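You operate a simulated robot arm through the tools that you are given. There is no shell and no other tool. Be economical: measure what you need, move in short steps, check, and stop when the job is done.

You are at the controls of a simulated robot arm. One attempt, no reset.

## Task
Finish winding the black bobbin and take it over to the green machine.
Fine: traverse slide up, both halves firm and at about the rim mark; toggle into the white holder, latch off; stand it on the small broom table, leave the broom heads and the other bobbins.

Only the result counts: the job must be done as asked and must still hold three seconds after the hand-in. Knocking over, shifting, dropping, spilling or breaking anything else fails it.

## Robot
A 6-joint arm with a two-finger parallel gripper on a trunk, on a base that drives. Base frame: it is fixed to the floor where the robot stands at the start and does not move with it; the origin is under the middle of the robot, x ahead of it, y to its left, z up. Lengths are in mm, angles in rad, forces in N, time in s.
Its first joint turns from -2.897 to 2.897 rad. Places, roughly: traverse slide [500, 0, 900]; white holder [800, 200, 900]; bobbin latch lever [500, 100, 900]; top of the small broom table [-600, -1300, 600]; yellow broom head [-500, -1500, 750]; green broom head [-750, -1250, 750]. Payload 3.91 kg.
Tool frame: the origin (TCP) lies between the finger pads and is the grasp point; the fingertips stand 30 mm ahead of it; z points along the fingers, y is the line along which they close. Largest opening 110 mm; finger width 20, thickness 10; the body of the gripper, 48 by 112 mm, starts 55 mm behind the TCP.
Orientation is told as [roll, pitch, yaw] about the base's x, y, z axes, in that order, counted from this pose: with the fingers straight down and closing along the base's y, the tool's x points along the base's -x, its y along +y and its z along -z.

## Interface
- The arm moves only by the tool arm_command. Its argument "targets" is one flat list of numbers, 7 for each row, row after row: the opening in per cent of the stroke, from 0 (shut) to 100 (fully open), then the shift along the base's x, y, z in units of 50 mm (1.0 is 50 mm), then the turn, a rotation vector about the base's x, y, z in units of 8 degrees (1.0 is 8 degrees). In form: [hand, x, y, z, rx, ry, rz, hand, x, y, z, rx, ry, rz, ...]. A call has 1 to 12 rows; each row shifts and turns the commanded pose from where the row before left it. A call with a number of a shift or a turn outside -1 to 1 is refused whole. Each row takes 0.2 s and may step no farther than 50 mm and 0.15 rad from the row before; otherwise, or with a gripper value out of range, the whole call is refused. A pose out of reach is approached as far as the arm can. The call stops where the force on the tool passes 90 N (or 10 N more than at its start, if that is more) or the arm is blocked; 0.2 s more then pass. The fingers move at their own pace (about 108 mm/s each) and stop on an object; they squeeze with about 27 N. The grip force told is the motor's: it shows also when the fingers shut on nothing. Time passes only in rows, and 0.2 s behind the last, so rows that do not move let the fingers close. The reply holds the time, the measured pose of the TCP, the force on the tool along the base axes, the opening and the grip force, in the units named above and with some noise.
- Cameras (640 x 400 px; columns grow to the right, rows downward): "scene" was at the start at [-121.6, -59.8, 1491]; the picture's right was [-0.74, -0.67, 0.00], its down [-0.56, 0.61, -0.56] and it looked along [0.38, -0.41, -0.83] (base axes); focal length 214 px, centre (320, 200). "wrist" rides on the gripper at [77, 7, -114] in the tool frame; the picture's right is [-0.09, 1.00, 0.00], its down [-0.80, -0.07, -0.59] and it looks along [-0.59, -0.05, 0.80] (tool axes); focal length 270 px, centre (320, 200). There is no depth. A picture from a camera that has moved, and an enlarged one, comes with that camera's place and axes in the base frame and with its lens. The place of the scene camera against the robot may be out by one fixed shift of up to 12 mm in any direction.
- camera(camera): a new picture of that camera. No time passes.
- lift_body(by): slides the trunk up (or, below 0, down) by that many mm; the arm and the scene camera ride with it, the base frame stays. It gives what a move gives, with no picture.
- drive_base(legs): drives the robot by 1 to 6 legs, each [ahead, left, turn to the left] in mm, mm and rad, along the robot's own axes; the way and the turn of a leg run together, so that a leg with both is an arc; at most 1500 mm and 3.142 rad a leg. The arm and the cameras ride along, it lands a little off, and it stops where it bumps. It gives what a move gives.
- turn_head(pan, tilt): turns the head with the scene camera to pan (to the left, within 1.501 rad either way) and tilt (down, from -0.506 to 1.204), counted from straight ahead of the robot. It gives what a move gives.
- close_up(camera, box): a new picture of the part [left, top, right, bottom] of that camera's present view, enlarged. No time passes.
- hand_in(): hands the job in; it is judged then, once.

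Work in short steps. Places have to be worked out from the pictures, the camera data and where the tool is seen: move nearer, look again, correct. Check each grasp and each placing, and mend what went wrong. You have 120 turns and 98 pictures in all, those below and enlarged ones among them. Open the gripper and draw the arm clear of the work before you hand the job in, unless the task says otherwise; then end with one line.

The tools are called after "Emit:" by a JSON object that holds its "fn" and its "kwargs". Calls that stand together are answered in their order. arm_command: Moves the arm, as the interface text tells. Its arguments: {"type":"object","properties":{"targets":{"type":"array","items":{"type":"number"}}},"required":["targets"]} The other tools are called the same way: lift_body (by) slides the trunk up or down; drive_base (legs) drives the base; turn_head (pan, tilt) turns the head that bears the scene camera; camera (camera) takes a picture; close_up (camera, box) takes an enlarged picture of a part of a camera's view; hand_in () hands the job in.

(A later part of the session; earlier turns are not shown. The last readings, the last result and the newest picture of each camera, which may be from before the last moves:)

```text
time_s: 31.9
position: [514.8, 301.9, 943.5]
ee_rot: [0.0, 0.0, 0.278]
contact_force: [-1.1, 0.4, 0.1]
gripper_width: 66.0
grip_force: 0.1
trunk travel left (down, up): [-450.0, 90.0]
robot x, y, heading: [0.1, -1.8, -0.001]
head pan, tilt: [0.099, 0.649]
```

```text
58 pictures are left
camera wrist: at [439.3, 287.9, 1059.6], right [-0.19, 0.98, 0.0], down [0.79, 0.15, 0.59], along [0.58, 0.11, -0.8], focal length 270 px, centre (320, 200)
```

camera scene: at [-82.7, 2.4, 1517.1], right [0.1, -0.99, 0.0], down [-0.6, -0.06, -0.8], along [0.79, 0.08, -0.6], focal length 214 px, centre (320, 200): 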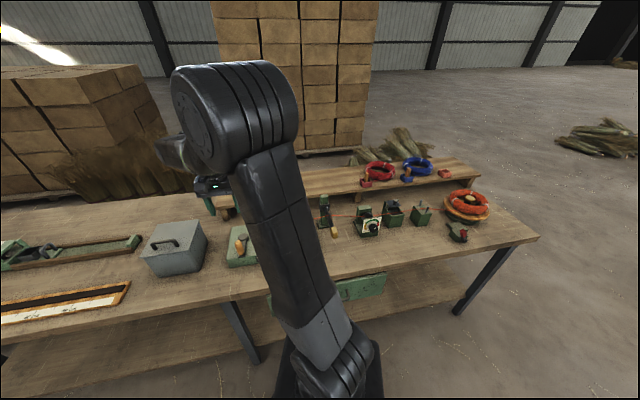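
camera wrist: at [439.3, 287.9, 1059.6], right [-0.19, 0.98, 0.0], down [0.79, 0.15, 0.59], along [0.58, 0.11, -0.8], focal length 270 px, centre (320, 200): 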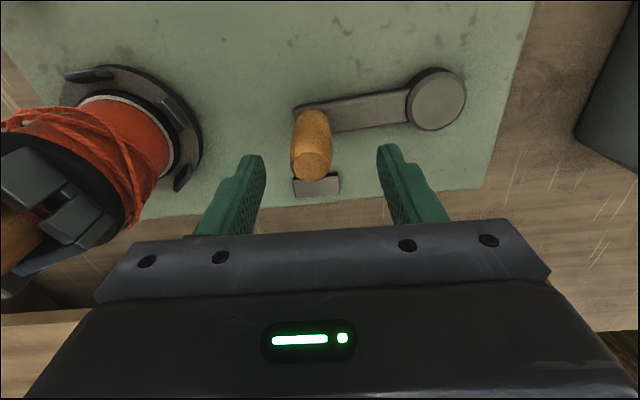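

Peg at [513, 298]. I lower, grip, and turn about 110° counterclockwise.

Emit:
{"fn": "arm_command", "kwargs": {"targets": [60, -0.02, -0.06, -0.67, 0, 0, 0, 0, 0, 0, 0, 0, 0, 0, 0, 0, 0, 0, 0, 0, 0, 0, 0, 0, 0, 0, 0, 0]}}

Emit:
{"fn": "arm_command", "kwargs": {"targets": [0, 0.574, 0.266, 0, 0, 0, 0, 0, 0.412, 0.5, 0, 0, 0, 0, 0, 0.196, 0.618, 0, 0, 0, 0, 0, -0.05, 0.648, 0, 0, 0, 0, 0, -0.288, 0.58, 0, 0, 0, 0]}}

Emit:
{"fn": "close_up", "kwargs": {"camera": "scene", "box": [225, 190, 345, 265]}}

```text
time_s: 32.9
position: [516.5, 298.2, 911.1]
ee_rot: [0.001, 0.003, 0.278]
contact_force: [4.5, -16.2, -6.4]
gripper_width: 23.0
grip_force: 45.8
trunk travel left (down, up): [-450.0, 90.0]
robot x, y, heading: [1.8, -1.4, -0.001]
head pan, tilt: [0.099, 0.649]
```

```text
time_s: 34.1
position: [555.0, 429.1, 910.4]
ee_rot: [-0.002, 0.007, 0.279]
contact_force: [-25.6, -14.7, -20.1]
gripper_width: 23.3
grip_force: 44.7
trunk travel left (down, up): [-450.0, 90.0]
robot x, y, heading: [-0.1, -2.5, 0.0]
head pan, tilt: [0.099, 0.649]
```

```text
5.33 times, centred on (285, 228) of scene
camera zoom: at [-84.6, 0.8, 1516.9], right [0.1, -1.0, 0.0], down [-0.6, -0.06, -0.8], along [0.79, 0.08, -0.6], focal length 1144 px, centre (507, 53)
```

zoom: 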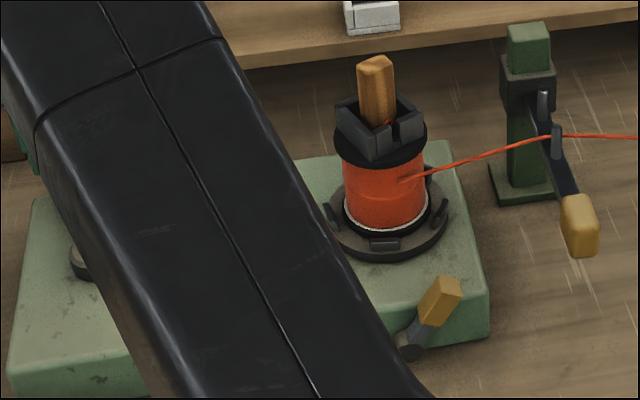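

The loops are gone and the bobbin looks neat. I release, rise, and return to the earlier viewpoint to read the gauge.

Emit:
{"fn": "arm_command", "kwargs": {"targets": [50, 0, 0, 0, 0, 0, 0, 50, 0, 0, 0, 0, 0, 0, 50, 0, 0, 0.9, 0, 0, 0, 50, 0, 0, 0.9, 0, 0, 0, 50, -0.78, -0.39, 0.3, 0, 0, 0, 50, -0.78, -0.39, 0.3, 0, 0, 0, 50, -0.78, -0.39, 0.3, 0, 0, 0, 50, -0.78, -0.39, 0.3, 0, 0, 0, 50, -0.78, -0.39, 0, 0, 0, 0]}}

Emit:
{"fn": "close_up", "kwargs": {"camera": "wrist", "box": [100, 90, 300, 240]}}

```text
time_s: 36.1
position: [362.0, 329.3, 1062.9]
ee_rot: [0.0, -0.002, 0.28]
contact_force: [-0.3, 0.0, 0.1]
gripper_width: 54.8
grip_force: 0.0
trunk travel left (down, up): [-450.0, 90.0]
robot x, y, heading: [-0.6, 0.0, -0.001]
head pan, tilt: [0.099, 0.649]
```

```text
2.67 times, centred on (200, 165) of wrist
camera zoom: at [286.6, 314.3, 1179.4], right [-0.19, 0.98, 0.0], down [0.79, 0.15, 0.6], along [0.58, 0.11, -0.8], focal length 721 px, centre (640, 293)
```

zoom: 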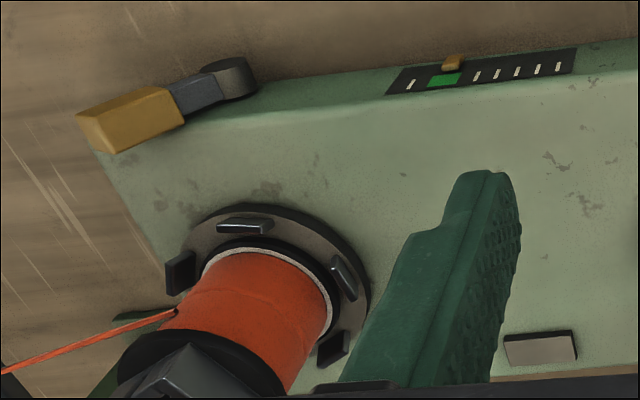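

The pointer moved about one tick back and is now essentially at the green centre. Next the toggle: I move above the bobbin to see the socket orientation.

Emit:
{"fn": "arm_command", "kwargs": {"targets": [60, 0, 0, 0.95, 0, 0, 0, 60, 0.2, -0.2, 0.9, 0, 0, 0, 60, 0.6, -0.6, 0, 0, 0, 0, 60, 0.6, -0.6, 0, 0, 0, 0, 60, 0.6, -0.6, 0, 0, 0, 0, 60, 0.6, -0.6, 0, 0, 0, 0, 60, 0.5, -0.6, 0, 0, 0, 0]}}

Emit:
{"fn": "camera", "kwargs": {"camera": "wrist"}}

Emit:
{"fn": "close_up", "kwargs": {"camera": "scene", "box": [260, 165, 360, 240]}}

```text
time_s: 37.7
position: [519.5, 171.5, 1152.9]
ee_rot: [0.002, 0.0, 0.279]
contact_force: [-0.1, -1.0, -0.4]
gripper_width: 66.2
grip_force: 0.1
trunk travel left (down, up): [-450.0, 90.0]
robot x, y, heading: [-1.3, -1.3, 0.003]
head pan, tilt: [0.099, 0.649]
```

```text
55 pictures are left
camera wrist: at [444.4, 157.1, 1268.7], right [-0.19, 0.98, 0.0], down [0.79, 0.15, 0.59], along [0.58, 0.11, -0.8], focal length 270 px, centre (320, 200)
```

wrist: 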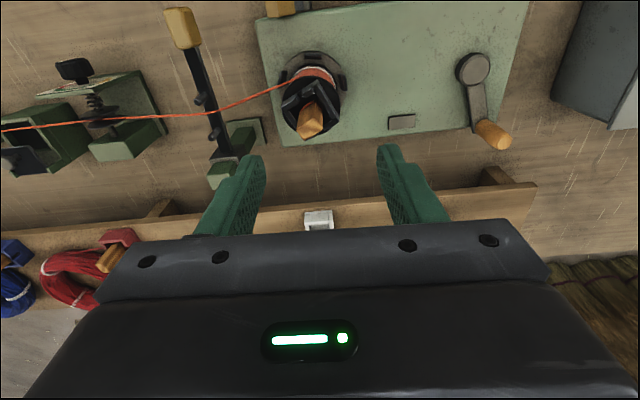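

```text
5.33 times, centred on (310, 202) of scene
camera zoom: at [-82.4, 1.2, 1517.2], right [0.1, -1.0, 0.0], down [-0.6, -0.06, -0.8], along [0.79, 0.08, -0.6], focal length 1144 px, centre (373, 187)
```

zoom: 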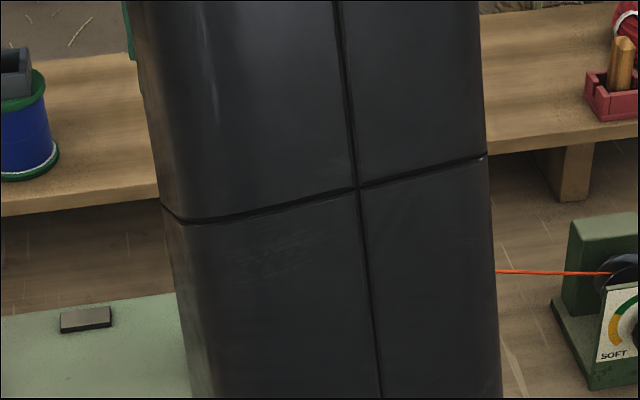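

Toggle top is near [544, 167, 1010] and the white holder near [775, 216, 895]. I lower above the toggle to see it close.

Emit:
{"fn": "arm_command", "kwargs": {"targets": [60, 0.3, -0.1, -0.9, 0, 0, 0, 60, 0.1, 0, -0.9, 0, 0, 0]}}

Emit:
{"fn": "close_up", "kwargs": {"camera": "wrist", "box": [220, 60, 420, 240]}}

```text
time_s: 38.3
position: [536.5, 165.8, 1063.0]
ee_rot: [0.001, 0.0, 0.281]
contact_force: [-0.1, 0.0, -0.3]
gripper_width: 66.1
grip_force: 0.1
trunk travel left (down, up): [-450.0, 90.0]
robot x, y, heading: [-1.3, -0.9, -0.002]
head pan, tilt: [0.099, 0.649]
```

```text
2.22 times, centred on (320, 150) of wrist
camera zoom: at [461.5, 150.9, 1179.1], right [-0.19, 0.98, 0.0], down [0.79, 0.15, 0.59], along [0.58, 0.11, -0.8], focal length 601 px, centre (320, 311)
```

zoom: 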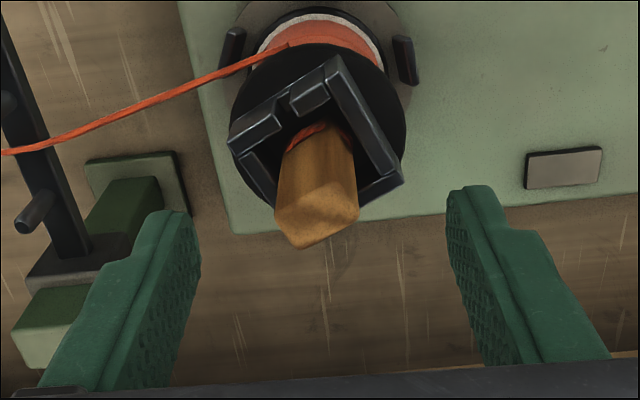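

The toggle is a rectangular block turned about 30° against the gripper. Before grasping, I check the white holder's opening orientation.

Emit:
{"fn": "arm_command", "kwargs": {"targets": [80, 0, 0, 0.7, 0, 0, 0, 80, 0.75, 0.1, 0.2, 0, 0, 0, 80, 0.75, 0.1, 0.1, 0, 0, 0]}}

Emit:
{"fn": "close_up", "kwargs": {"camera": "wrist", "box": [220, 110, 420, 235]}}

```text
time_s: 39.1
position: [614.3, 175.0, 1112.0]
ee_rot: [0.001, 0.002, 0.28]
contact_force: [0.5, 1.1, 0.1]
gripper_width: 87.9
grip_force: 0.2
trunk travel left (down, up): [-450.0, 90.0]
robot x, y, heading: [-0.7, 3.6, 0.001]
head pan, tilt: [0.099, 0.649]
```

```text
3.20 times, centred on (320, 172) of wrist
camera zoom: at [538.7, 161.8, 1227.7], right [-0.19, 0.98, 0.0], down [0.79, 0.15, 0.59], along [0.58, 0.11, -0.8], focal length 865 px, centre (320, 288)
```

zoom: 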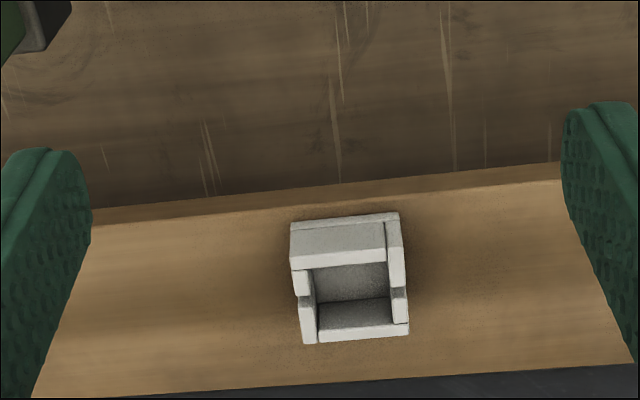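

The holder's opening (~36 mm wide) is roomy and aligned with the bench. I go back over the toggle, turning 32° so the fingers square with it.

Emit:
{"fn": "arm_command", "kwargs": {"targets": [60, -0.37, -0.04, 0, 0, 0, 1, 60, -0.37, -0.04, 0, 0, 0, 1, 60, -0.37, -0.04, -0.5, 0, 0, 1, 60, -0.37, -0.04, -0.5, 0, 0, 1]}}

Emit:
{"fn": "close_up", "kwargs": {"camera": "wrist", "box": [220, 60, 420, 240]}}

```text
time_s: 40.1
position: [537.0, 168.5, 1063.5]
ee_rot: [0.001, 0.001, 0.839]
contact_force: [0.2, 0.1, 0.2]
gripper_width: 65.9
grip_force: 0.1
trunk travel left (down, up): [-450.0, 90.0]
robot x, y, heading: [0.7, -1.4, 0.001]
head pan, tilt: [0.099, 0.649]
```

```text
2.22 times, centred on (320, 150) of wrist
camera zoom: at [481.6, 115.8, 1179.1], right [-0.68, 0.73, 0.0], down [0.59, 0.55, 0.59], along [0.43, 0.41, -0.8], focal length 601 px, centre (320, 311)
```

zoom: 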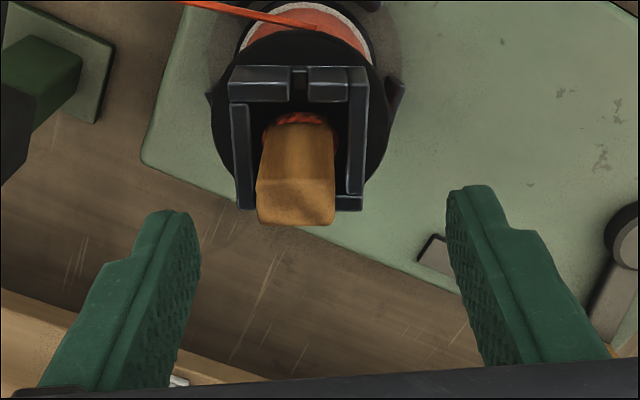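

Well aligned; toggle top at about [544, 166, 1019]. I descend to z ≈ 1006 and close.

Emit:
{"fn": "arm_command", "kwargs": {"targets": [60, 0.14, -0.05, -0.6, 0, 0, 0, 60, 0, 0, -0.55, 0, 0, 0, 0, 0, 0, 0, 0, 0, 0, 0, 0, 0, 0, 0, 0, 0, 0, 0, 0, 0, 0, 0, 0]}}

Emit:
{"fn": "camera", "kwargs": {"camera": "wrist"}}

```text
time_s: 41.3
position: [544.5, 166.1, 1008.0]
ee_rot: [-0.001, 0.0, 0.837]
contact_force: [-0.3, 0.2, 0.7]
gripper_width: 22.9
grip_force: 27.0
trunk travel left (down, up): [-450.0, 90.0]
robot x, y, heading: [0.4, 3.6, -0.001]
head pan, tilt: [0.099, 0.649]
```

```text
50 pictures are left
camera wrist: at [488.0, 114.1, 1123.3], right [-0.68, 0.73, 0.0], down [0.59, 0.55, 0.59], along [0.44, 0.41, -0.8], focal length 270 px, centre (320, 200)
```

wrist: 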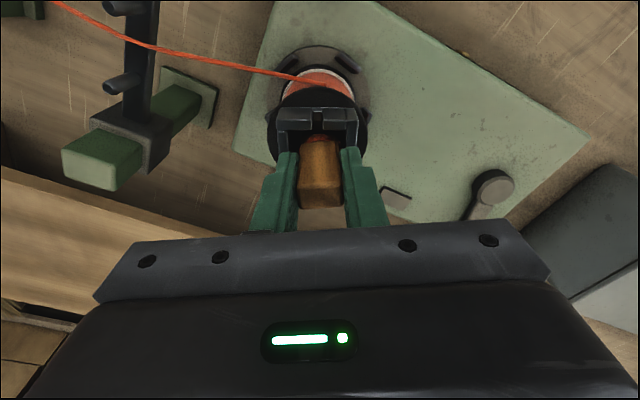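

Gripped the toggle at 22.9 mm. I lift it straight out in small steps.

Emit:
{"fn": "arm_command", "kwargs": {"targets": [0, 0, 0, 0.3, 0, 0, 0, 0, 0, 0, 0.4, 0, 0, 0, 0, 0, 0, 0.6, 0, 0, 0, 0, 0, 0, 0.6, 0, 0, 0, 0, 0, 0, 0.6, 0, 0, 0]}}

Emit:
{"fn": "camera", "kwargs": {"camera": "wrist"}}

```text
time_s: 42.5
position: [546.6, 166.7, 1132.0]
ee_rot: [0.0, 0.001, 0.838]
contact_force: [1.0, 0.6, -0.1]
gripper_width: 22.8
grip_force: 27.1
trunk travel left (down, up): [-450.0, 90.0]
robot x, y, heading: [-1.0, -0.8, -0.005]
head pan, tilt: [0.099, 0.649]
```

```text
49 pictures are left
camera wrist: at [490.3, 114.5, 1247.8], right [-0.68, 0.73, 0.0], down [0.59, 0.55, 0.59], along [0.43, 0.4, -0.8], focal length 270 px, centre (320, 200)
```

wrist: 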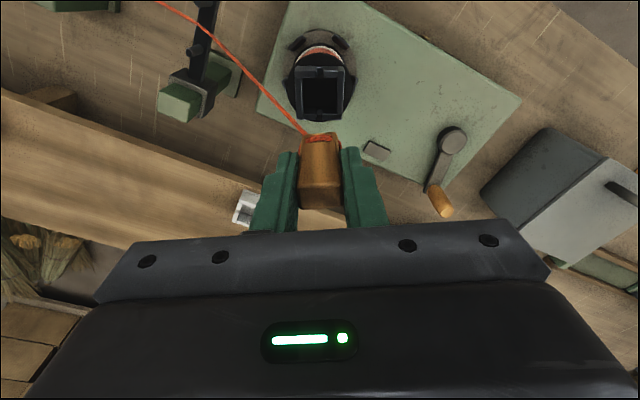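

The supply twine is tied to the toggle and the bobbin's socket is now empty. I rotate to the holder's angle and move near it, offset to the side so I can see it.

Emit:
{"fn": "arm_command", "kwargs": {"targets": [0, 0.72, -0.28, -0.2, 0, 0, -1, 0, 0.72, -0.28, -0.2, 0, 0, -1, 0, 0.72, -0.28, -0.2, 0, 0, -1, 0, 0.72, -0.28, -0.2, 0, 0, -0.5]}}

Emit:
{"fn": "camera", "kwargs": {"camera": "wrist"}}

Emit:
{"fn": "camera", "kwargs": {"camera": "scene"}}

```text
time_s: 43.5
position: [689.3, 109.0, 1090.2]
ee_rot: [0.001, 0.002, 0.348]
contact_force: [0.6, 0.6, -0.6]
gripper_width: 23.2
grip_force: 27.0
trunk travel left (down, up): [-450.0, 90.0]
robot x, y, heading: [-2.3, -1.5, 0.001]
head pan, tilt: [0.099, 0.649]
```

```text
48 pictures are left
camera wrist: at [615.3, 89.6, 1207.3], right [-0.26, 0.97, 0.0], down [0.78, 0.21, 0.59], along [0.57, 0.15, -0.81], focal length 270 px, centre (320, 200)
```

wrist: 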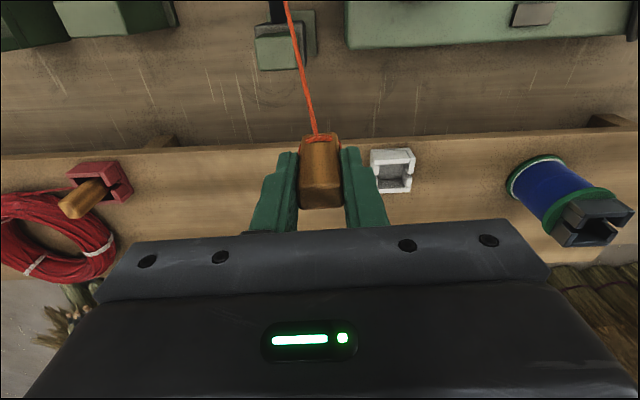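

```text
47 pictures are left
camera scene: at [-81.7, 1.4, 1517.2], right [0.1, -1.0, 0.0], down [-0.6, -0.06, -0.8], along [0.79, 0.08, -0.61], focal length 214 px, centre (320, 200)
```

scene: 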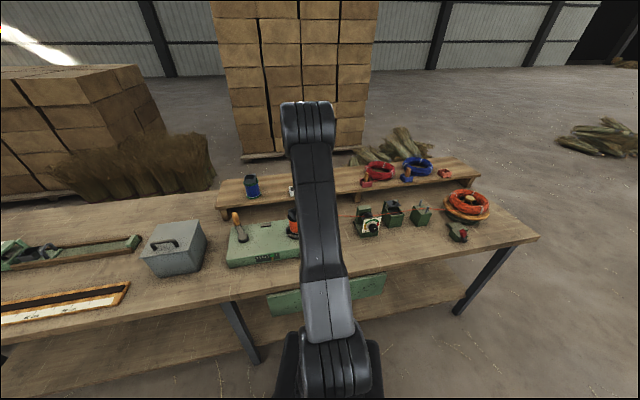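

Holder opening solved at about [748, 216], rim z ≈ 930. I move over it and check alignment.

Emit:
{"fn": "arm_command", "kwargs": {"targets": [0, 0.4, 0.71, -0.3, 0, 0, 0, 0, 0.4, 0.71, -0.3, 0, 0, 0, 0, 0.4, 0.71, -0.3, 0, 0, 0]}}

Emit:
{"fn": "camera", "kwargs": {"camera": "wrist"}}

Emit:
{"fn": "close_up", "kwargs": {"camera": "scene", "box": [250, 140, 350, 215]}}

```text
time_s: 44.3
position: [750.8, 219.8, 1047.2]
ee_rot: [0.002, 0.001, 0.349]
contact_force: [0.9, 0.9, -0.2]
gripper_width: 23.3
grip_force: 26.5
trunk travel left (down, up): [-450.0, 90.0]
robot x, y, heading: [-1.1, -2.4, 0.002]
head pan, tilt: [0.099, 0.649]
```

```text
46 pictures are left
camera wrist: at [677.0, 199.8, 1163.1], right [-0.26, 0.97, 0.0], down [0.78, 0.21, 0.59], along [0.57, 0.15, -0.8], focal length 270 px, centre (320, 200)
```

wrist: 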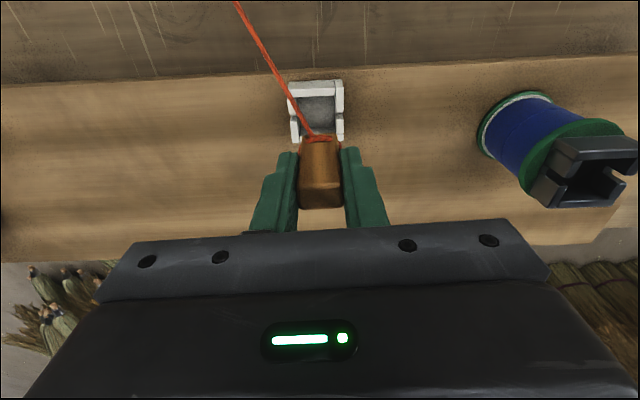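

```text
5.33 times, centred on (300, 178) of scene
camera zoom: at [-82.1, 2.2, 1517.2], right [0.1, -1.0, 0.0], down [-0.6, -0.06, -0.8], along [0.79, 0.08, -0.6], focal length 1144 px, centre (427, 320)
```

zoom: 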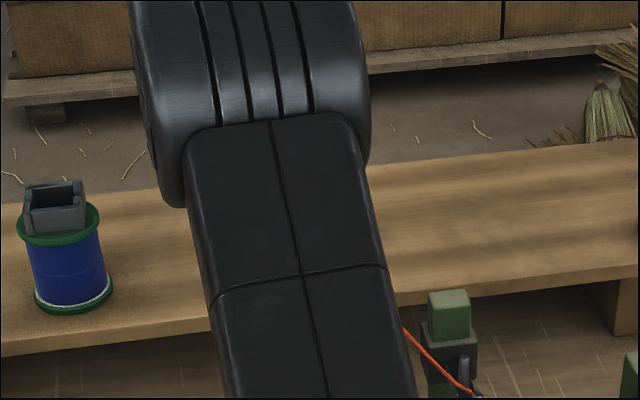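

Nearly centred; I shift 3 mm and lower toward the holder, then look again.

Emit:
{"fn": "arm_command", "kwargs": {"targets": [0, 0.04, -0.06, -0.6, 0, 0, 0, 0, 0, 0, -0.5, 0, 0, 0]}}

Emit:
{"fn": "close_up", "kwargs": {"camera": "wrist", "box": [240, 70, 400, 220]}}

```text
time_s: 44.9
position: [752.3, 211.3, 990.7]
ee_rot: [0.0, -0.001, 0.349]
contact_force: [0.5, -0.3, -0.1]
gripper_width: 23.0
grip_force: 27.1
trunk travel left (down, up): [-450.0, 90.0]
robot x, y, heading: [-2.6, 2.6, 0.002]
head pan, tilt: [0.099, 0.649]
```

```text
2.67 times, centred on (320, 145) of wrist
camera zoom: at [678.3, 193.6, 1106.0], right [-0.26, 0.97, 0.0], down [0.78, 0.21, 0.59], along [0.57, 0.15, -0.8], focal length 721 px, centre (320, 347)
```

zoom: 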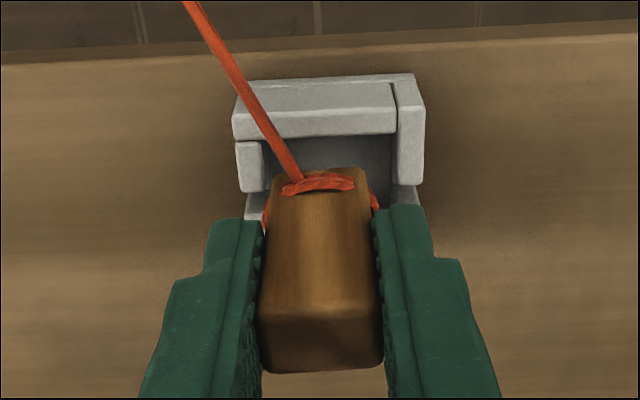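

Toggle needs ~3 mm to the left; then I lower it into the holder slowly, watching the force.

Emit:
{"fn": "arm_command", "kwargs": {"targets": [0, -0.02, 0.06, -0.1, 0, 0, 0, 0, 0, 0, -0.15, 0, 0, 0, 0, 0, 0, -0.15, 0, 0, 0]}}

Emit:
{"fn": "close_up", "kwargs": {"camera": "wrist", "box": [240, 70, 400, 220]}}

```text
time_s: 45.7
position: [750.8, 216.5, 969.9]
ee_rot: [0.0, 0.001, 0.348]
contact_force: [-0.3, 0.2, -0.6]
gripper_width: 22.9
grip_force: 27.1
trunk travel left (down, up): [-450.0, 90.0]
robot x, y, heading: [-1.2, 2.3, -0.006]
head pan, tilt: [0.099, 0.649]
```

```text
2.67 times, centred on (320, 145) of wrist
camera zoom: at [675.4, 197.5, 1085.5], right [-0.26, 0.97, 0.0], down [0.78, 0.21, 0.59], along [0.57, 0.15, -0.8], focal length 721 px, centre (320, 347)
```

zoom: 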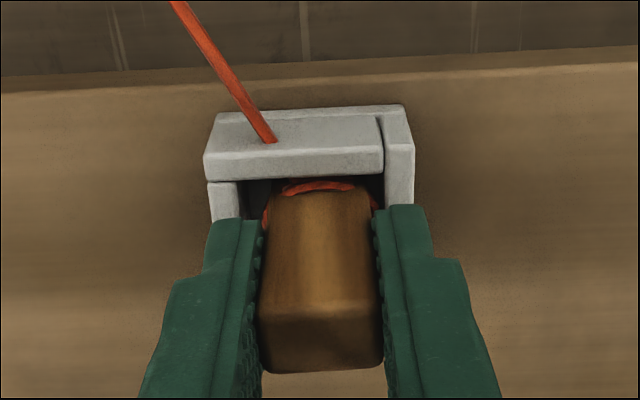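

The toggle is entering the opening. I go down about 9 mm more, watching the force.

Emit:
{"fn": "arm_command", "kwargs": {"targets": [0, 0.01, -0.03, -0.08, 0, 0, 0, 0, 0, 0, -0.1, 0, 0, 0]}}

Emit:
{"fn": "close_up", "kwargs": {"camera": "wrist", "box": [240, 70, 400, 220]}}

```text
time_s: 46.3
position: [750.6, 214.8, 964.1]
ee_rot: [0.001, -0.006, 0.35]
contact_force: [0.9, -0.3, 13.0]
gripper_width: 23.1
grip_force: 26.4
trunk travel left (down, up): [-450.0, 90.0]
robot x, y, heading: [1.2, -1.2, 0.005]
head pan, tilt: [0.099, 0.649]
```

```text
2.67 times, centred on (320, 145) of wrist
camera zoom: at [675.9, 195.4, 1080.6], right [-0.26, 0.97, 0.0], down [0.77, 0.21, 0.6], along [0.58, 0.15, -0.8], focal length 721 px, centre (320, 347)
```

zoom: 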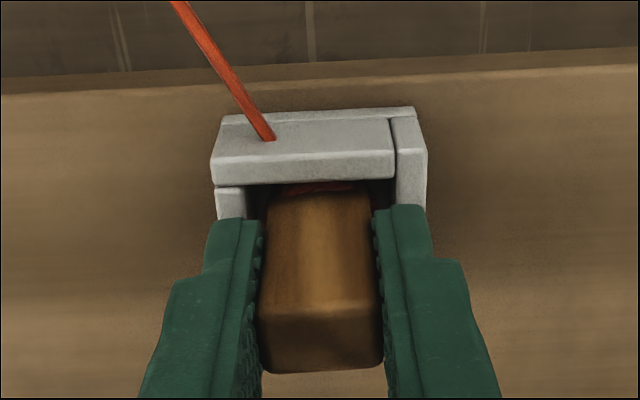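

A 13 N contact appears: it's on the floor or a finger on the rim. I open a little and see whether the toggle stands.

Emit:
{"fn": "arm_command", "kwargs": {"targets": [0, 0, 0, 0.06, 0, 0, 0, 34, 0, 0, 0, 0, 0, 0, 34, 0, 0, 0, 0, 0, 0, 34, 0, 0, 0, 0, 0, 0]}}

Emit:
{"fn": "close_up", "kwargs": {"camera": "wrist", "box": [240, 70, 400, 220]}}

```text
time_s: 47.3
position: [750.8, 215.2, 963.8]
ee_rot: [0.0, -0.001, 0.35]
contact_force: [0.0, 0.9, -0.3]
gripper_width: 37.5
grip_force: 0.0
trunk travel left (down, up): [-450.0, 90.0]
robot x, y, heading: [2.6, -3.0, 0.0]
head pan, tilt: [0.099, 0.649]
```

```text
2.67 times, centred on (320, 145) of wrist
camera zoom: at [676.9, 195.7, 1080.1], right [-0.26, 0.97, 0.0], down [0.78, 0.21, 0.59], along [0.57, 0.15, -0.8], focal length 721 px, centre (320, 347)
```

zoom: 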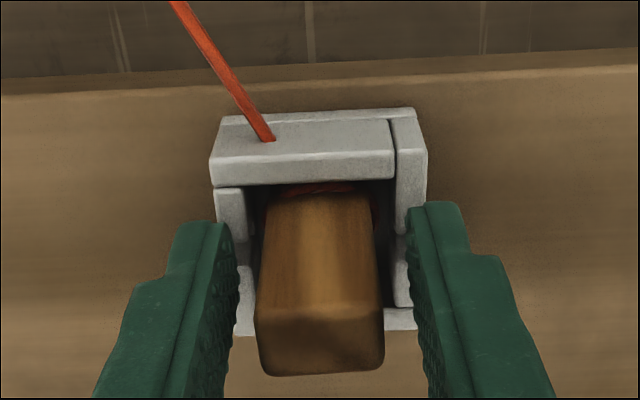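

The toggle stands on the holder floor by itself. I rise straight up and back, then check from the cameras.

Emit:
{"fn": "arm_command", "kwargs": {"targets": [34, 0, 0, 0.6, 0, 0, 0, 34, 0, 0, 0.9, 0, 0, 0, 34, 0, 0, 0.9, 0, 0, 0, 34, -0.9, -0.2, 0, 0, 0, 0, 34, -0.9, -0.2, 0, 0, 0, 0, 34, -0.9, -0.2, 0, 0, 0, 0]}}

Emit:
{"fn": "camera", "kwargs": {"camera": "wrist"}}

```text
time_s: 48.7
position: [617.3, 185.5, 1085.8]
ee_rot: [-0.002, -0.002, 0.349]
contact_force: [0.0, 0.5, -0.2]
gripper_width: 37.4
grip_force: 0.1
trunk travel left (down, up): [-450.0, 90.0]
robot x, y, heading: [0.2, 1.3, 0.001]
head pan, tilt: [0.099, 0.649]
```

```text
40 pictures are left
camera wrist: at [542.2, 166.1, 1202.8], right [-0.26, 0.97, 0.0], down [0.78, 0.21, 0.6], along [0.58, 0.15, -0.8], focal length 270 px, centre (320, 200)
```

wrist: 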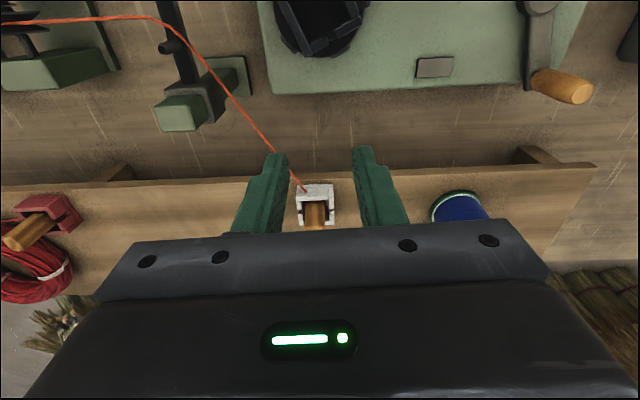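

The toggle stands in the white holder. Next the latch lever (tip near [462, 119, 862]); I move over it for a close look.

Emit:
{"fn": "arm_command", "kwargs": {"targets": [70, -0.8, -0.26, 0, 0, 0, 0, 70, -0.8, -0.26, 0, 0, 0, 0, 70, -0.75, -0.26, -0.5, 0, 0, 0, 70, -0.7, -0.26, -0.6, 0, 0, 0, 70, -0.7, -0.26, -0.6, 0, 0, 0]}}

Emit:
{"fn": "close_up", "kwargs": {"camera": "wrist", "box": [200, 50, 440, 240]}}

Emit:
{"fn": "close_up", "kwargs": {"camera": "scene", "box": [275, 215, 335, 255]}}

```text
time_s: 49.9
position: [428.2, 118.6, 997.2]
ee_rot: [0.0, 0.0, 0.349]
contact_force: [-0.1, -0.4, 0.5]
gripper_width: 77.3
grip_force: 0.1
trunk travel left (down, up): [-450.0, 90.0]
robot x, y, heading: [0.6, 0.9, -0.001]
head pan, tilt: [0.099, 0.649]
```

```text
2.11 times, centred on (320, 145) of wrist
camera zoom: at [353.5, 99.5, 1113.3], right [-0.26, 0.97, 0.0], down [0.78, 0.21, 0.6], along [0.57, 0.15, -0.8], focal length 569 px, centre (320, 316)
```

zoom: 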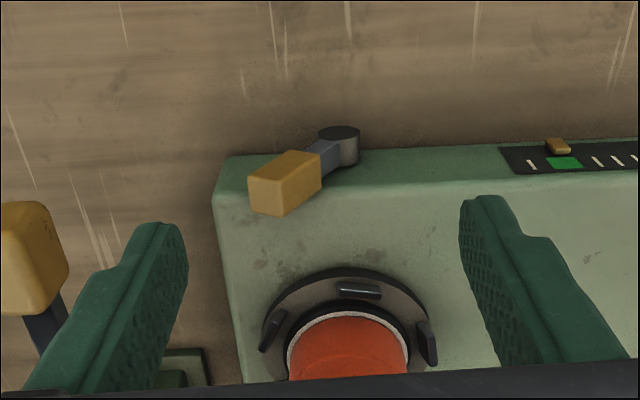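

```text
10.00 times, centred on (305, 235) of scene
camera zoom: at [-83.0, 1.5, 1517.2], right [0.1, -1.0, 0.0], down [-0.6, -0.06, -0.8], along [0.79, 0.08, -0.6], focal length 2145 px, centre (470, -150)
```

zoom: 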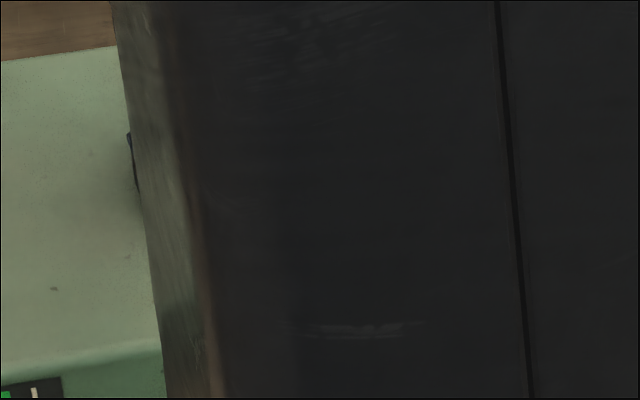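

The lever pivots on the front face near [446, 130, 839], its tip leaning right at about [458, 108, 875]. I lower the half-open fingers astride the tip and then push it left with the right finger.

Emit:
{"fn": "arm_command", "kwargs": {"targets": [55, 0.31, -0.11, -0.6, 0, 0, 0, 55, 0.31, -0.11, -0.6, 0, 0, 0, 55, 0, 0, -0.8, 0, 0, 0]}}

Emit:
{"fn": "camera", "kwargs": {"camera": "wrist"}}

```text
time_s: 50.7
position: [456.4, 108.3, 897.1]
ee_rot: [-0.001, 0.0, 0.348]
contact_force: [-0.2, 0.2, -0.2]
gripper_width: 60.5
grip_force: 0.0
trunk travel left (down, up): [-450.0, 90.0]
robot x, y, heading: [2.2, -2.4, -0.002]
head pan, tilt: [0.099, 0.649]
```

```text
37 pictures are left
camera wrist: at [381.8, 89.5, 1013.2], right [-0.26, 0.97, 0.0], down [0.78, 0.21, 0.59], along [0.57, 0.15, -0.8], focal length 270 px, centre (320, 200)
```

wrist: 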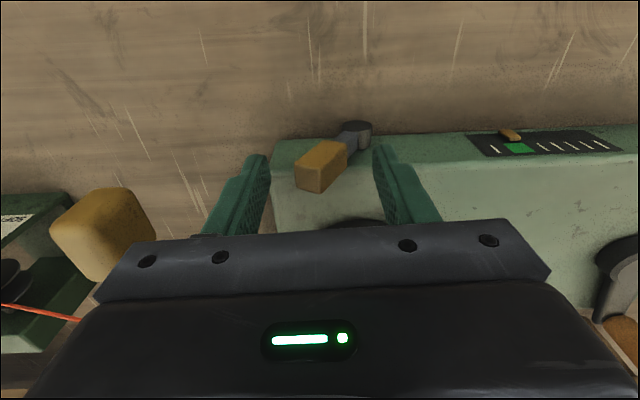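

Handle sits between the fingers. I lower 8 mm more and push left in 15–20 mm rows.

Emit:
{"fn": "arm_command", "kwargs": {"targets": [55, 0, 0, -0.16, 0, 0, 0, 55, -0.136, 0.376, 0, 0, 0, 0, 55, -0.136, 0.376, 0, 0, 0, 0]}}

Emit:
{"fn": "camera", "kwargs": {"camera": "wrist"}}

```text
time_s: 51.5
position: [444.5, 146.1, 892.0]
ee_rot: [-0.001, 0.001, 0.348]
contact_force: [-0.2, 0.0, 0.1]
gripper_width: 60.5
grip_force: 0.1
trunk travel left (down, up): [-450.0, 90.0]
robot x, y, heading: [-1.1, 0.0, -0.001]
head pan, tilt: [0.099, 0.649]
```

```text
36 pictures are left
camera wrist: at [370.1, 126.6, 1009.0], right [-0.26, 0.97, 0.0], down [0.78, 0.21, 0.59], along [0.57, 0.15, -0.8], focal length 270 px, centre (320, 200)
```

wrist: 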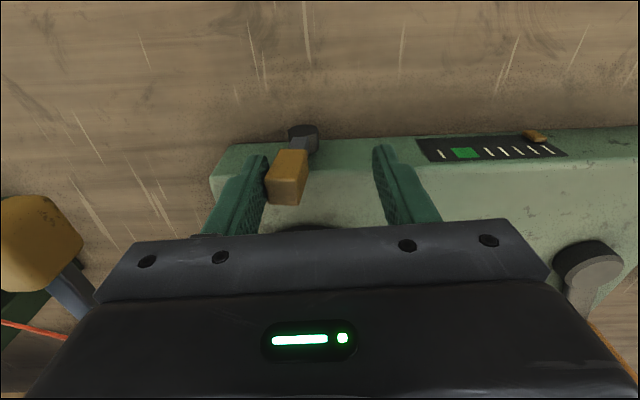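

The lever is moving and the gauge has dropped as the latch loosens. I keep pushing left.

Emit:
{"fn": "arm_command", "kwargs": {"targets": [55, -0.102, 0.282, 0, 0, 0, 0, 55, -0.102, 0.282, 0, 0, 0, 0]}}

Emit:
{"fn": "camera", "kwargs": {"camera": "wrist"}}

```text
time_s: 52.1
position: [434.8, 173.4, 894.5]
ee_rot: [0.002, 0.001, 0.349]
contact_force: [0.0, 0.2, 0.3]
gripper_width: 60.4
grip_force: 0.1
trunk travel left (down, up): [-450.0, 90.0]
robot x, y, heading: [-1.4, 1.1, -0.001]
head pan, tilt: [0.099, 0.649]
```

```text
35 pictures are left
camera wrist: at [360.1, 154.5, 1010.4], right [-0.26, 0.97, 0.0], down [0.78, 0.21, 0.59], along [0.57, 0.15, -0.8], focal length 270 px, centre (320, 200)
```

wrist: 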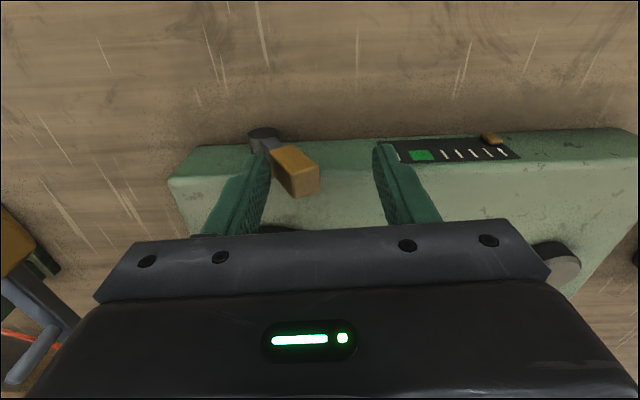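

The lever has swung left of vertical with almost no force; I push a little more to its stop.

Emit:
{"fn": "arm_command", "kwargs": {"targets": [55, -0.068, 0.188, 0, 0, 0, 0, 55, -0.068, 0.188, 0, 0, 0, 0, 55, -0.068, 0.188, 0, 0, 0, 0]}}

Emit:
{"fn": "camera", "kwargs": {"camera": "wrist"}}

```text
time_s: 52.9
position: [426.4, 194.2, 895.3]
ee_rot: [0.002, 0.002, 0.346]
contact_force: [19.4, -51.2, 14.1]
gripper_width: 96.9
grip_force: 28.1
trunk travel left (down, up): [-450.0, 90.0]
robot x, y, heading: [0.0, -1.5, 0.002]
head pan, tilt: [0.099, 0.649]
```

```text
34 pictures are left
camera wrist: at [352.7, 175.6, 1010.8], right [-0.25, 0.97, 0.0], down [0.78, 0.2, 0.59], along [0.57, 0.15, -0.81], focal length 270 px, centre (320, 200)
```

wrist: 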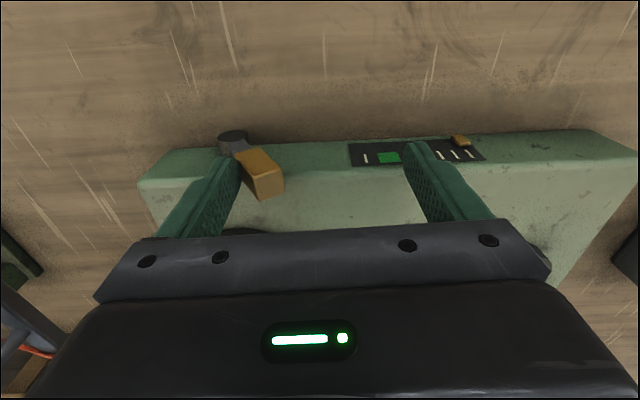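

The lever is at its off stop (51 N). I back off, rise, and go over the bobbin with the fingers squared to its socket.

Emit:
{"fn": "arm_command", "kwargs": {"targets": [55, 0.068, -0.188, 0, 0, 0, 0, 55, 0.068, -0.188, 0, 0, 0, 0, 55, 0, 0, 0.9, 0, 0, 0, 55, 0, 0, 0.9, 0, 0, 0, 75, 0.1, 0, 0.9, 0, 0, 1, 75, 0.7, 0, 0.3, 0, 0, 1, 75, 0.7, 0, 0.3, 0, 0, 1, 75, 0.7, 0, 0, 0, 0, 0.5]}}

Emit:
{"fn": "camera", "kwargs": {"camera": "wrist"}}

```text
time_s: 54.7
position: [541.2, 184.3, 1056.2]
ee_rot: [-0.001, 0.001, 0.84]
contact_force: [0.4, -0.7, 0.1]
gripper_width: 82.4
grip_force: 0.0
trunk travel left (down, up): [-450.0, 90.0]
robot x, y, heading: [-0.3, 2.1, -0.0]
head pan, tilt: [0.099, 0.649]
```

```text
33 pictures are left
camera wrist: at [485.2, 131.8, 1172.5], right [-0.68, 0.73, 0.0], down [0.59, 0.55, 0.59], along [0.43, 0.41, -0.8], focal length 270 px, centre (320, 200)
```

wrist: 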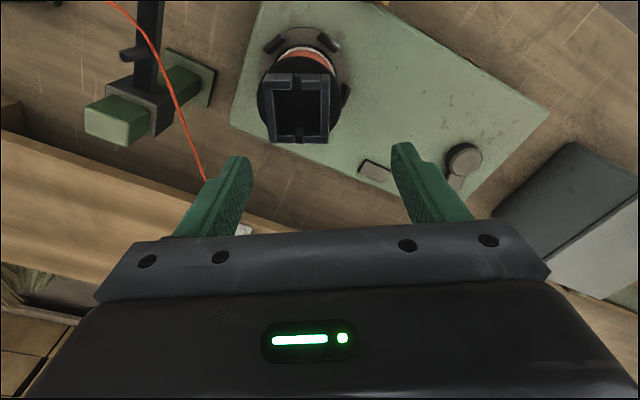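

Socket centre is about [547, 168]. I align and descend partway, then check.

Emit:
{"fn": "arm_command", "kwargs": {"targets": [75, 0.11, -0.33, -0.4, 0, 0, 0, 75, 0, 0, -0.7, 0, 0, 0]}}

Emit:
{"fn": "camera", "kwargs": {"camera": "wrist"}}

```text
time_s: 55.3
position: [548.8, 166.5, 1002.9]
ee_rot: [0.0, 0.002, 0.838]
contact_force: [-0.1, -0.1, 1.2]
gripper_width: 82.3
grip_force: 0.0
trunk travel left (down, up): [-450.0, 90.0]
robot x, y, heading: [3.0, 0.1, 0.002]
head pan, tilt: [0.099, 0.649]
```

```text
32 pictures are left
camera wrist: at [492.9, 114.9, 1119.0], right [-0.68, 0.73, 0.0], down [0.59, 0.55, 0.59], along [0.43, 0.41, -0.8], focal length 270 px, centre (320, 200)
```

wrist: 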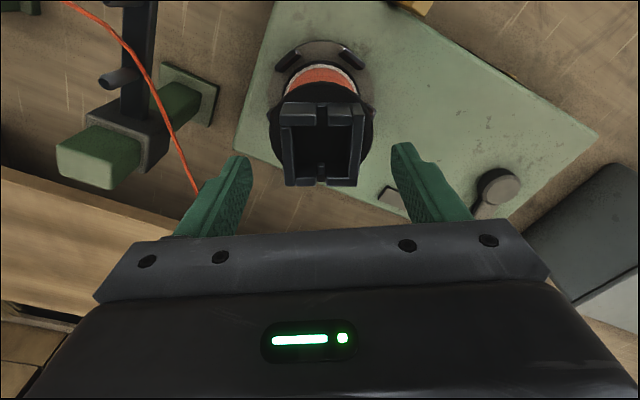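

Centred within a few mm. I lower to z ≈ 966 so the pads cover the socket walls above the flange, then grip.

Emit:
{"fn": "arm_command", "kwargs": {"targets": [75, -0.04, -0.04, -0.4, 0, 0, 0, 75, 0, 0, -0.35, 0, 0, 0]}}

Emit:
{"fn": "camera", "kwargs": {"camera": "wrist"}}

```text
time_s: 55.9
position: [548.1, 164.9, 963.8]
ee_rot: [0.0, 0.0, 0.838]
contact_force: [-0.4, -0.1, 0.1]
gripper_width: 82.5
grip_force: 0.1
trunk travel left (down, up): [-450.0, 90.0]
robot x, y, heading: [-0.7, -1.7, 0.002]
head pan, tilt: [0.099, 0.649]
```

```text
31 pictures are left
camera wrist: at [491.1, 112.4, 1080.0], right [-0.68, 0.73, 0.0], down [0.59, 0.55, 0.59], along [0.44, 0.41, -0.8], focal length 270 px, centre (320, 200)
```

wrist: 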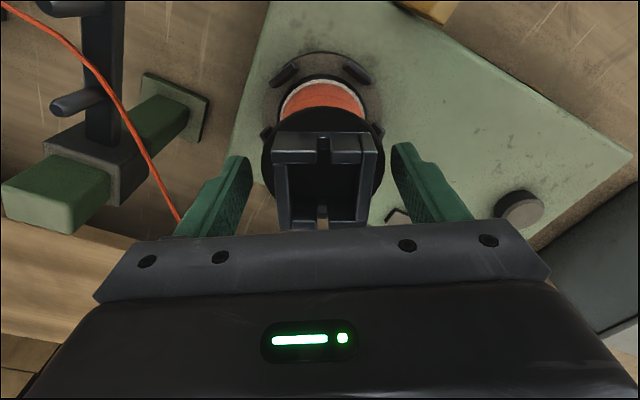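

The rim appears level with the TCP, so I rise 8 mm to keep the tips above the flange, then close.

Emit:
{"fn": "arm_command", "kwargs": {"targets": [75, 0, 0, 0.16, 0, 0, 0, 0, 0, 0, 0, 0, 0, 0, 0, 0, 0, 0, 0, 0, 0, 0, 0, 0, 0, 0, 0, 0]}}

Emit:
{"fn": "close_up", "kwargs": {"camera": "wrist", "box": [220, 60, 420, 240]}}

```text
time_s: 56.9
position: [546.1, 165.0, 972.5]
ee_rot: [0.0, 0.0, 0.839]
contact_force: [0.0, -1.2, 0.2]
gripper_width: 68.5
grip_force: 26.8
trunk travel left (down, up): [-450.0, 90.0]
robot x, y, heading: [-0.5, 3.4, -0.002]
head pan, tilt: [0.099, 0.649]
```

```text
2.22 times, centred on (320, 150) of wrist
camera zoom: at [491.4, 113.1, 1088.1], right [-0.68, 0.73, 0.0], down [0.59, 0.55, 0.59], along [0.43, 0.41, -0.8], focal length 601 px, centre (320, 311)
```

zoom: 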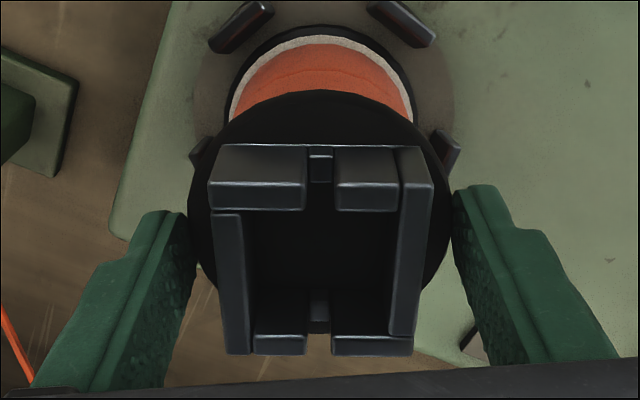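

It closed on the flange edge (68.5 mm), not the socket. I reopen, rise 9 mm and close again.

Emit:
{"fn": "arm_command", "kwargs": {"targets": [75, 0, 0, 0, 0, 0, 0, 75, 0, 0, 0.18, 0, 0, 0, 0, 0, 0, 0, 0, 0, 0, 0, 0, 0, 0, 0, 0, 0, 0, 0, 0, 0, 0, 0, 0]}}

Emit:
{"fn": "close_up", "kwargs": {"camera": "wrist", "box": [220, 60, 420, 240]}}

```text
time_s: 58.1
position: [546.9, 166.6, 983.1]
ee_rot: [0.001, 0.001, 0.837]
contact_force: [0.6, 0.2, 2.3]
gripper_width: 47.0
grip_force: 27.1
trunk travel left (down, up): [-450.0, 90.0]
robot x, y, heading: [-1.2, 0.6, 0.0]
head pan, tilt: [0.099, 0.649]
```

```text
2.22 times, centred on (320, 150) of wrist
camera zoom: at [491.3, 113.9, 1097.7], right [-0.68, 0.73, 0.0], down [0.59, 0.55, 0.59], along [0.44, 0.41, -0.8], focal length 601 px, centre (320, 311)
```

zoom: 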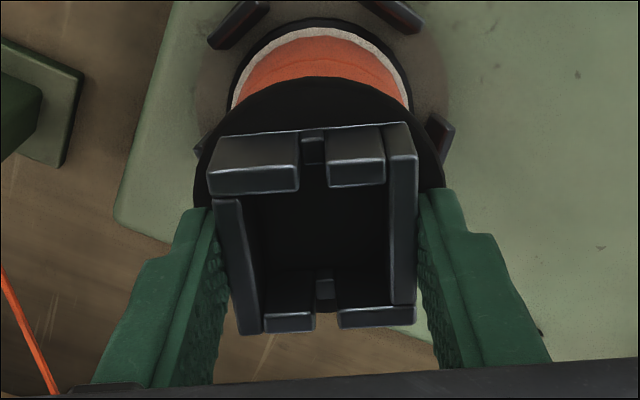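

Gripping the socket now (47 mm). I lift slowly and watch the force.

Emit:
{"fn": "arm_command", "kwargs": {"targets": [0, 0, 0, 0.1, 0, 0, 0, 0, 0, 0, 0.2, 0, 0, 0, 0, 0, 0, 0.3, 0, 0, 0]}}

Emit:
{"fn": "camera", "kwargs": {"camera": "wrist"}}

```text
time_s: 58.9
position: [546.2, 165.5, 1010.7]
ee_rot: [0.001, -0.001, 0.838]
contact_force: [-0.4, -0.4, -1.2]
gripper_width: 47.1
grip_force: 27.4
trunk travel left (down, up): [-450.0, 90.0]
robot x, y, heading: [-0.5, -4.5, 0.001]
head pan, tilt: [0.099, 0.649]
```

```text
28 pictures are left
camera wrist: at [490.0, 113.2, 1126.6], right [-0.68, 0.73, 0.0], down [0.59, 0.55, 0.59], along [0.44, 0.41, -0.8], focal length 270 px, centre (320, 200)
```

wrist: 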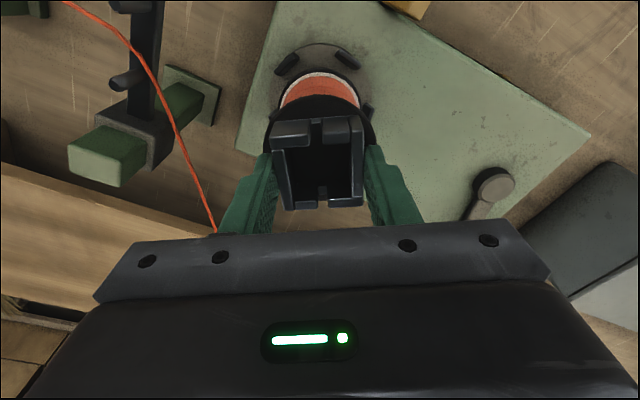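

The socket stays fixed in the grip, so the bobbin is rising. I continue up well clear of the spindle.

Emit:
{"fn": "arm_command", "kwargs": {"targets": [0, 0, 0, 0.5, 0, 0, 0, 0, 0, 0, 0.6, 0, 0, 0, 0, 0, 0, 0.7, 0, 0, 0, 0, 0, 0, 0.7, 0, 0, 0]}}

Emit:
{"fn": "camera", "kwargs": {"camera": "wrist"}}

```text
time_s: 59.9
position: [544.4, 165.6, 1132.6]
ee_rot: [-0.001, 0.001, 0.838]
contact_force: [0.1, 0.1, -0.8]
gripper_width: 47.0
grip_force: 27.0
trunk travel left (down, up): [-450.0, 90.0]
robot x, y, heading: [-3.7, 2.5, 0.005]
head pan, tilt: [0.099, 0.649]
```

```text
27 pictures are left
camera wrist: at [488.8, 113.1, 1249.6], right [-0.68, 0.73, 0.0], down [0.59, 0.55, 0.59], along [0.44, 0.41, -0.8], focal length 270 px, centre (320, 200)
```

wrist: 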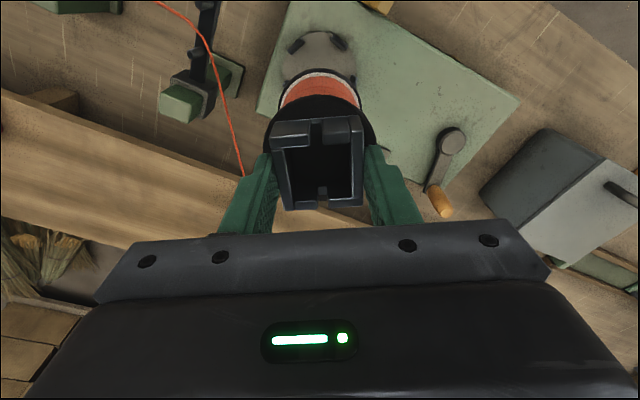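

The bobbin is free of the spindle. I draw it in toward the robot at height and look to the right for the broom table.

Emit:
{"fn": "arm_command", "kwargs": {"targets": [0, -0.48, -0.78, 0, 0, 0, 0, 0, -0.48, -0.78, 0, 0, 0, 0, 0, -0.48, -0.78, 0, 0, 0, 0, 0, -0.48, -0.78, 0, 0, 0, 0, 0, -0.48, -0.78, 0, 0, 0, 0, 0, -0.48, -0.78, 0, 0, 0, 0, 0, -0.48, -0.78, 0, 0, 0, 0, 0, -0.48, -0.78, 0, 0, 0, 0]}}

Emit:
{"fn": "turn_head", "kwargs": {"pan": -1.5, "tilt": 0.6}}

Emit:
{"fn": "camera", "kwargs": {"camera": "scene"}}

```text
time_s: 61.7
position: [354.6, -146.2, 1133.6]
ee_rot: [-0.001, 0.0, 0.837]
contact_force: [-0.4, 0.0, -1.5]
gripper_width: 47.2
grip_force: 26.6
trunk travel left (down, up): [-450.0, 90.0]
robot x, y, heading: [0.5, 1.4, 0.004]
head pan, tilt: [0.099, 0.649]
```

```text
time_s: 63.4
position: [354.7, -144.9, 1134.4]
ee_rot: [-0.001, 0.0, 0.838]
contact_force: [0.7, -0.6, -1.0]
gripper_width: 47.1
grip_force: 27.0
trunk travel left (down, up): [-450.0, 90.0]
robot x, y, heading: [-2.6, 2.5, -0.002]
head pan, tilt: [-1.499, 0.6]
```

```text
26 pictures are left
camera scene: at [-162.9, -95.3, 1521.4], right [-1.0, -0.07, 0.0], down [-0.04, 0.56, -0.83], along [0.06, -0.82, -0.56], focal length 214 px, centre (320, 200)
```

scene: 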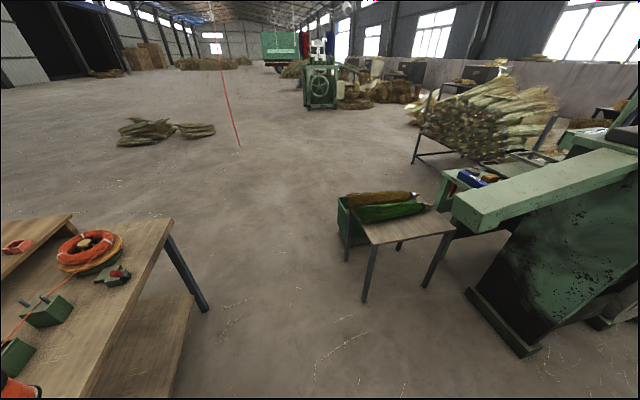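

I see the small table: near edge from about [-403, -1008] to [-942, -1158], brooms lying on the far part, a free strip about 160 mm deep in front. I back away from the bench, turn right to face the table, and move over.

Emit:
{"fn": "drive_base", "kwargs": {"legs": [[-300, 0, 0], [0, 0, -1.3]]}}

Emit:
{"fn": "turn_head", "kwargs": {"pan": -0.5, "tilt": 0.6}}

Emit:
{"fn": "camera", "kwargs": {"camera": "scene"}}

```text
time_s: 68.6
position: [-340.7, -380.4, 1135.8]
ee_rot: [-0.001, -0.001, -0.475]
contact_force: [-0.2, -0.4, -1.0]
gripper_width: 47.1
grip_force: 27.2
trunk travel left (down, up): [-450.0, 90.0]
robot x, y, heading: [-289.2, -0.9, -1.31]
head pan, tilt: [-1.499, 0.6]
```

```text
time_s: 69.9
position: [-341.1, -379.2, 1134.9]
ee_rot: [-0.001, -0.001, -0.473]
contact_force: [-0.6, 0.2, -0.6]
gripper_width: 47.2
grip_force: 27.4
trunk travel left (down, up): [-450.0, 90.0]
robot x, y, heading: [-292.6, -3.4, -1.31]
head pan, tilt: [-0.499, 0.6]
```

```text
25 pictures are left
camera scene: at [-354.9, 71.4, 1521.4], right [-0.97, 0.24, 0.0], down [0.14, 0.55, -0.83], along [-0.2, -0.8, -0.56], focal length 214 px, centre (320, 200)
```

scene: 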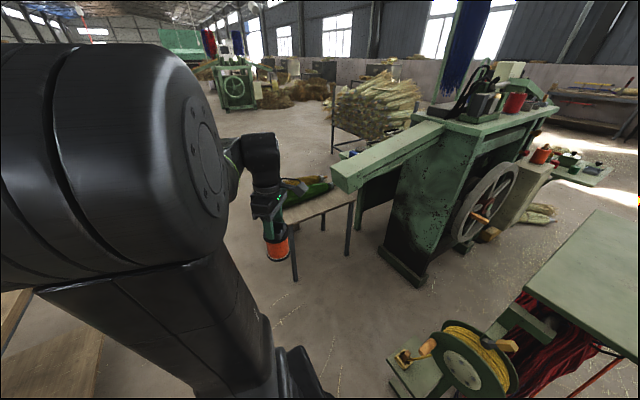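

A green beam end overhangs around [-673, -872, 980] and another machine stands to the right, so I keep left: drive to about [-380, -520] without turning further.

Emit:
{"fn": "drive_base", "kwargs": {"legs": [[477, -221, 0]]}}

Emit:
{"fn": "camera", "kwargs": {"camera": "scene"}}

Emit:
{"fn": "camera", "kwargs": {"camera": "wrist"}}

```text
time_s: 73.0
position: [-435.4, -905.7, 1135.5]
ee_rot: [0.0, -0.002, -0.475]
contact_force: [0.5, -0.2, -1.1]
gripper_width: 47.3
grip_force: 27.1
trunk travel left (down, up): [-450.0, 90.0]
robot x, y, heading: [-385.1, -526.2, -1.311]
head pan, tilt: [-0.499, 0.6]
```

```text
24 pictures are left
camera scene: at [-450.6, -454.9, 1521.4], right [-0.97, 0.24, 0.0], down [0.13, 0.55, -0.82], along [-0.2, -0.8, -0.57], focal length 214 px, centre (320, 200)
```

scene: 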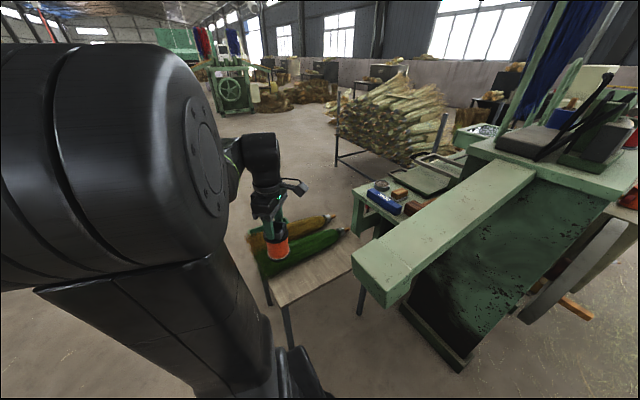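

```text
23 pictures are left
camera wrist: at [-501.4, -864.3, 1250.5], right [0.53, 0.85, 0.0], down [0.68, -0.43, 0.59], along [0.5, -0.32, -0.8], focal length 270 px, centre (320, 200)
```

wrist: 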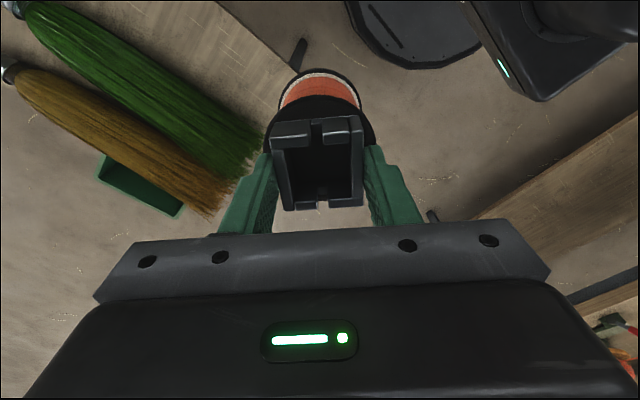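

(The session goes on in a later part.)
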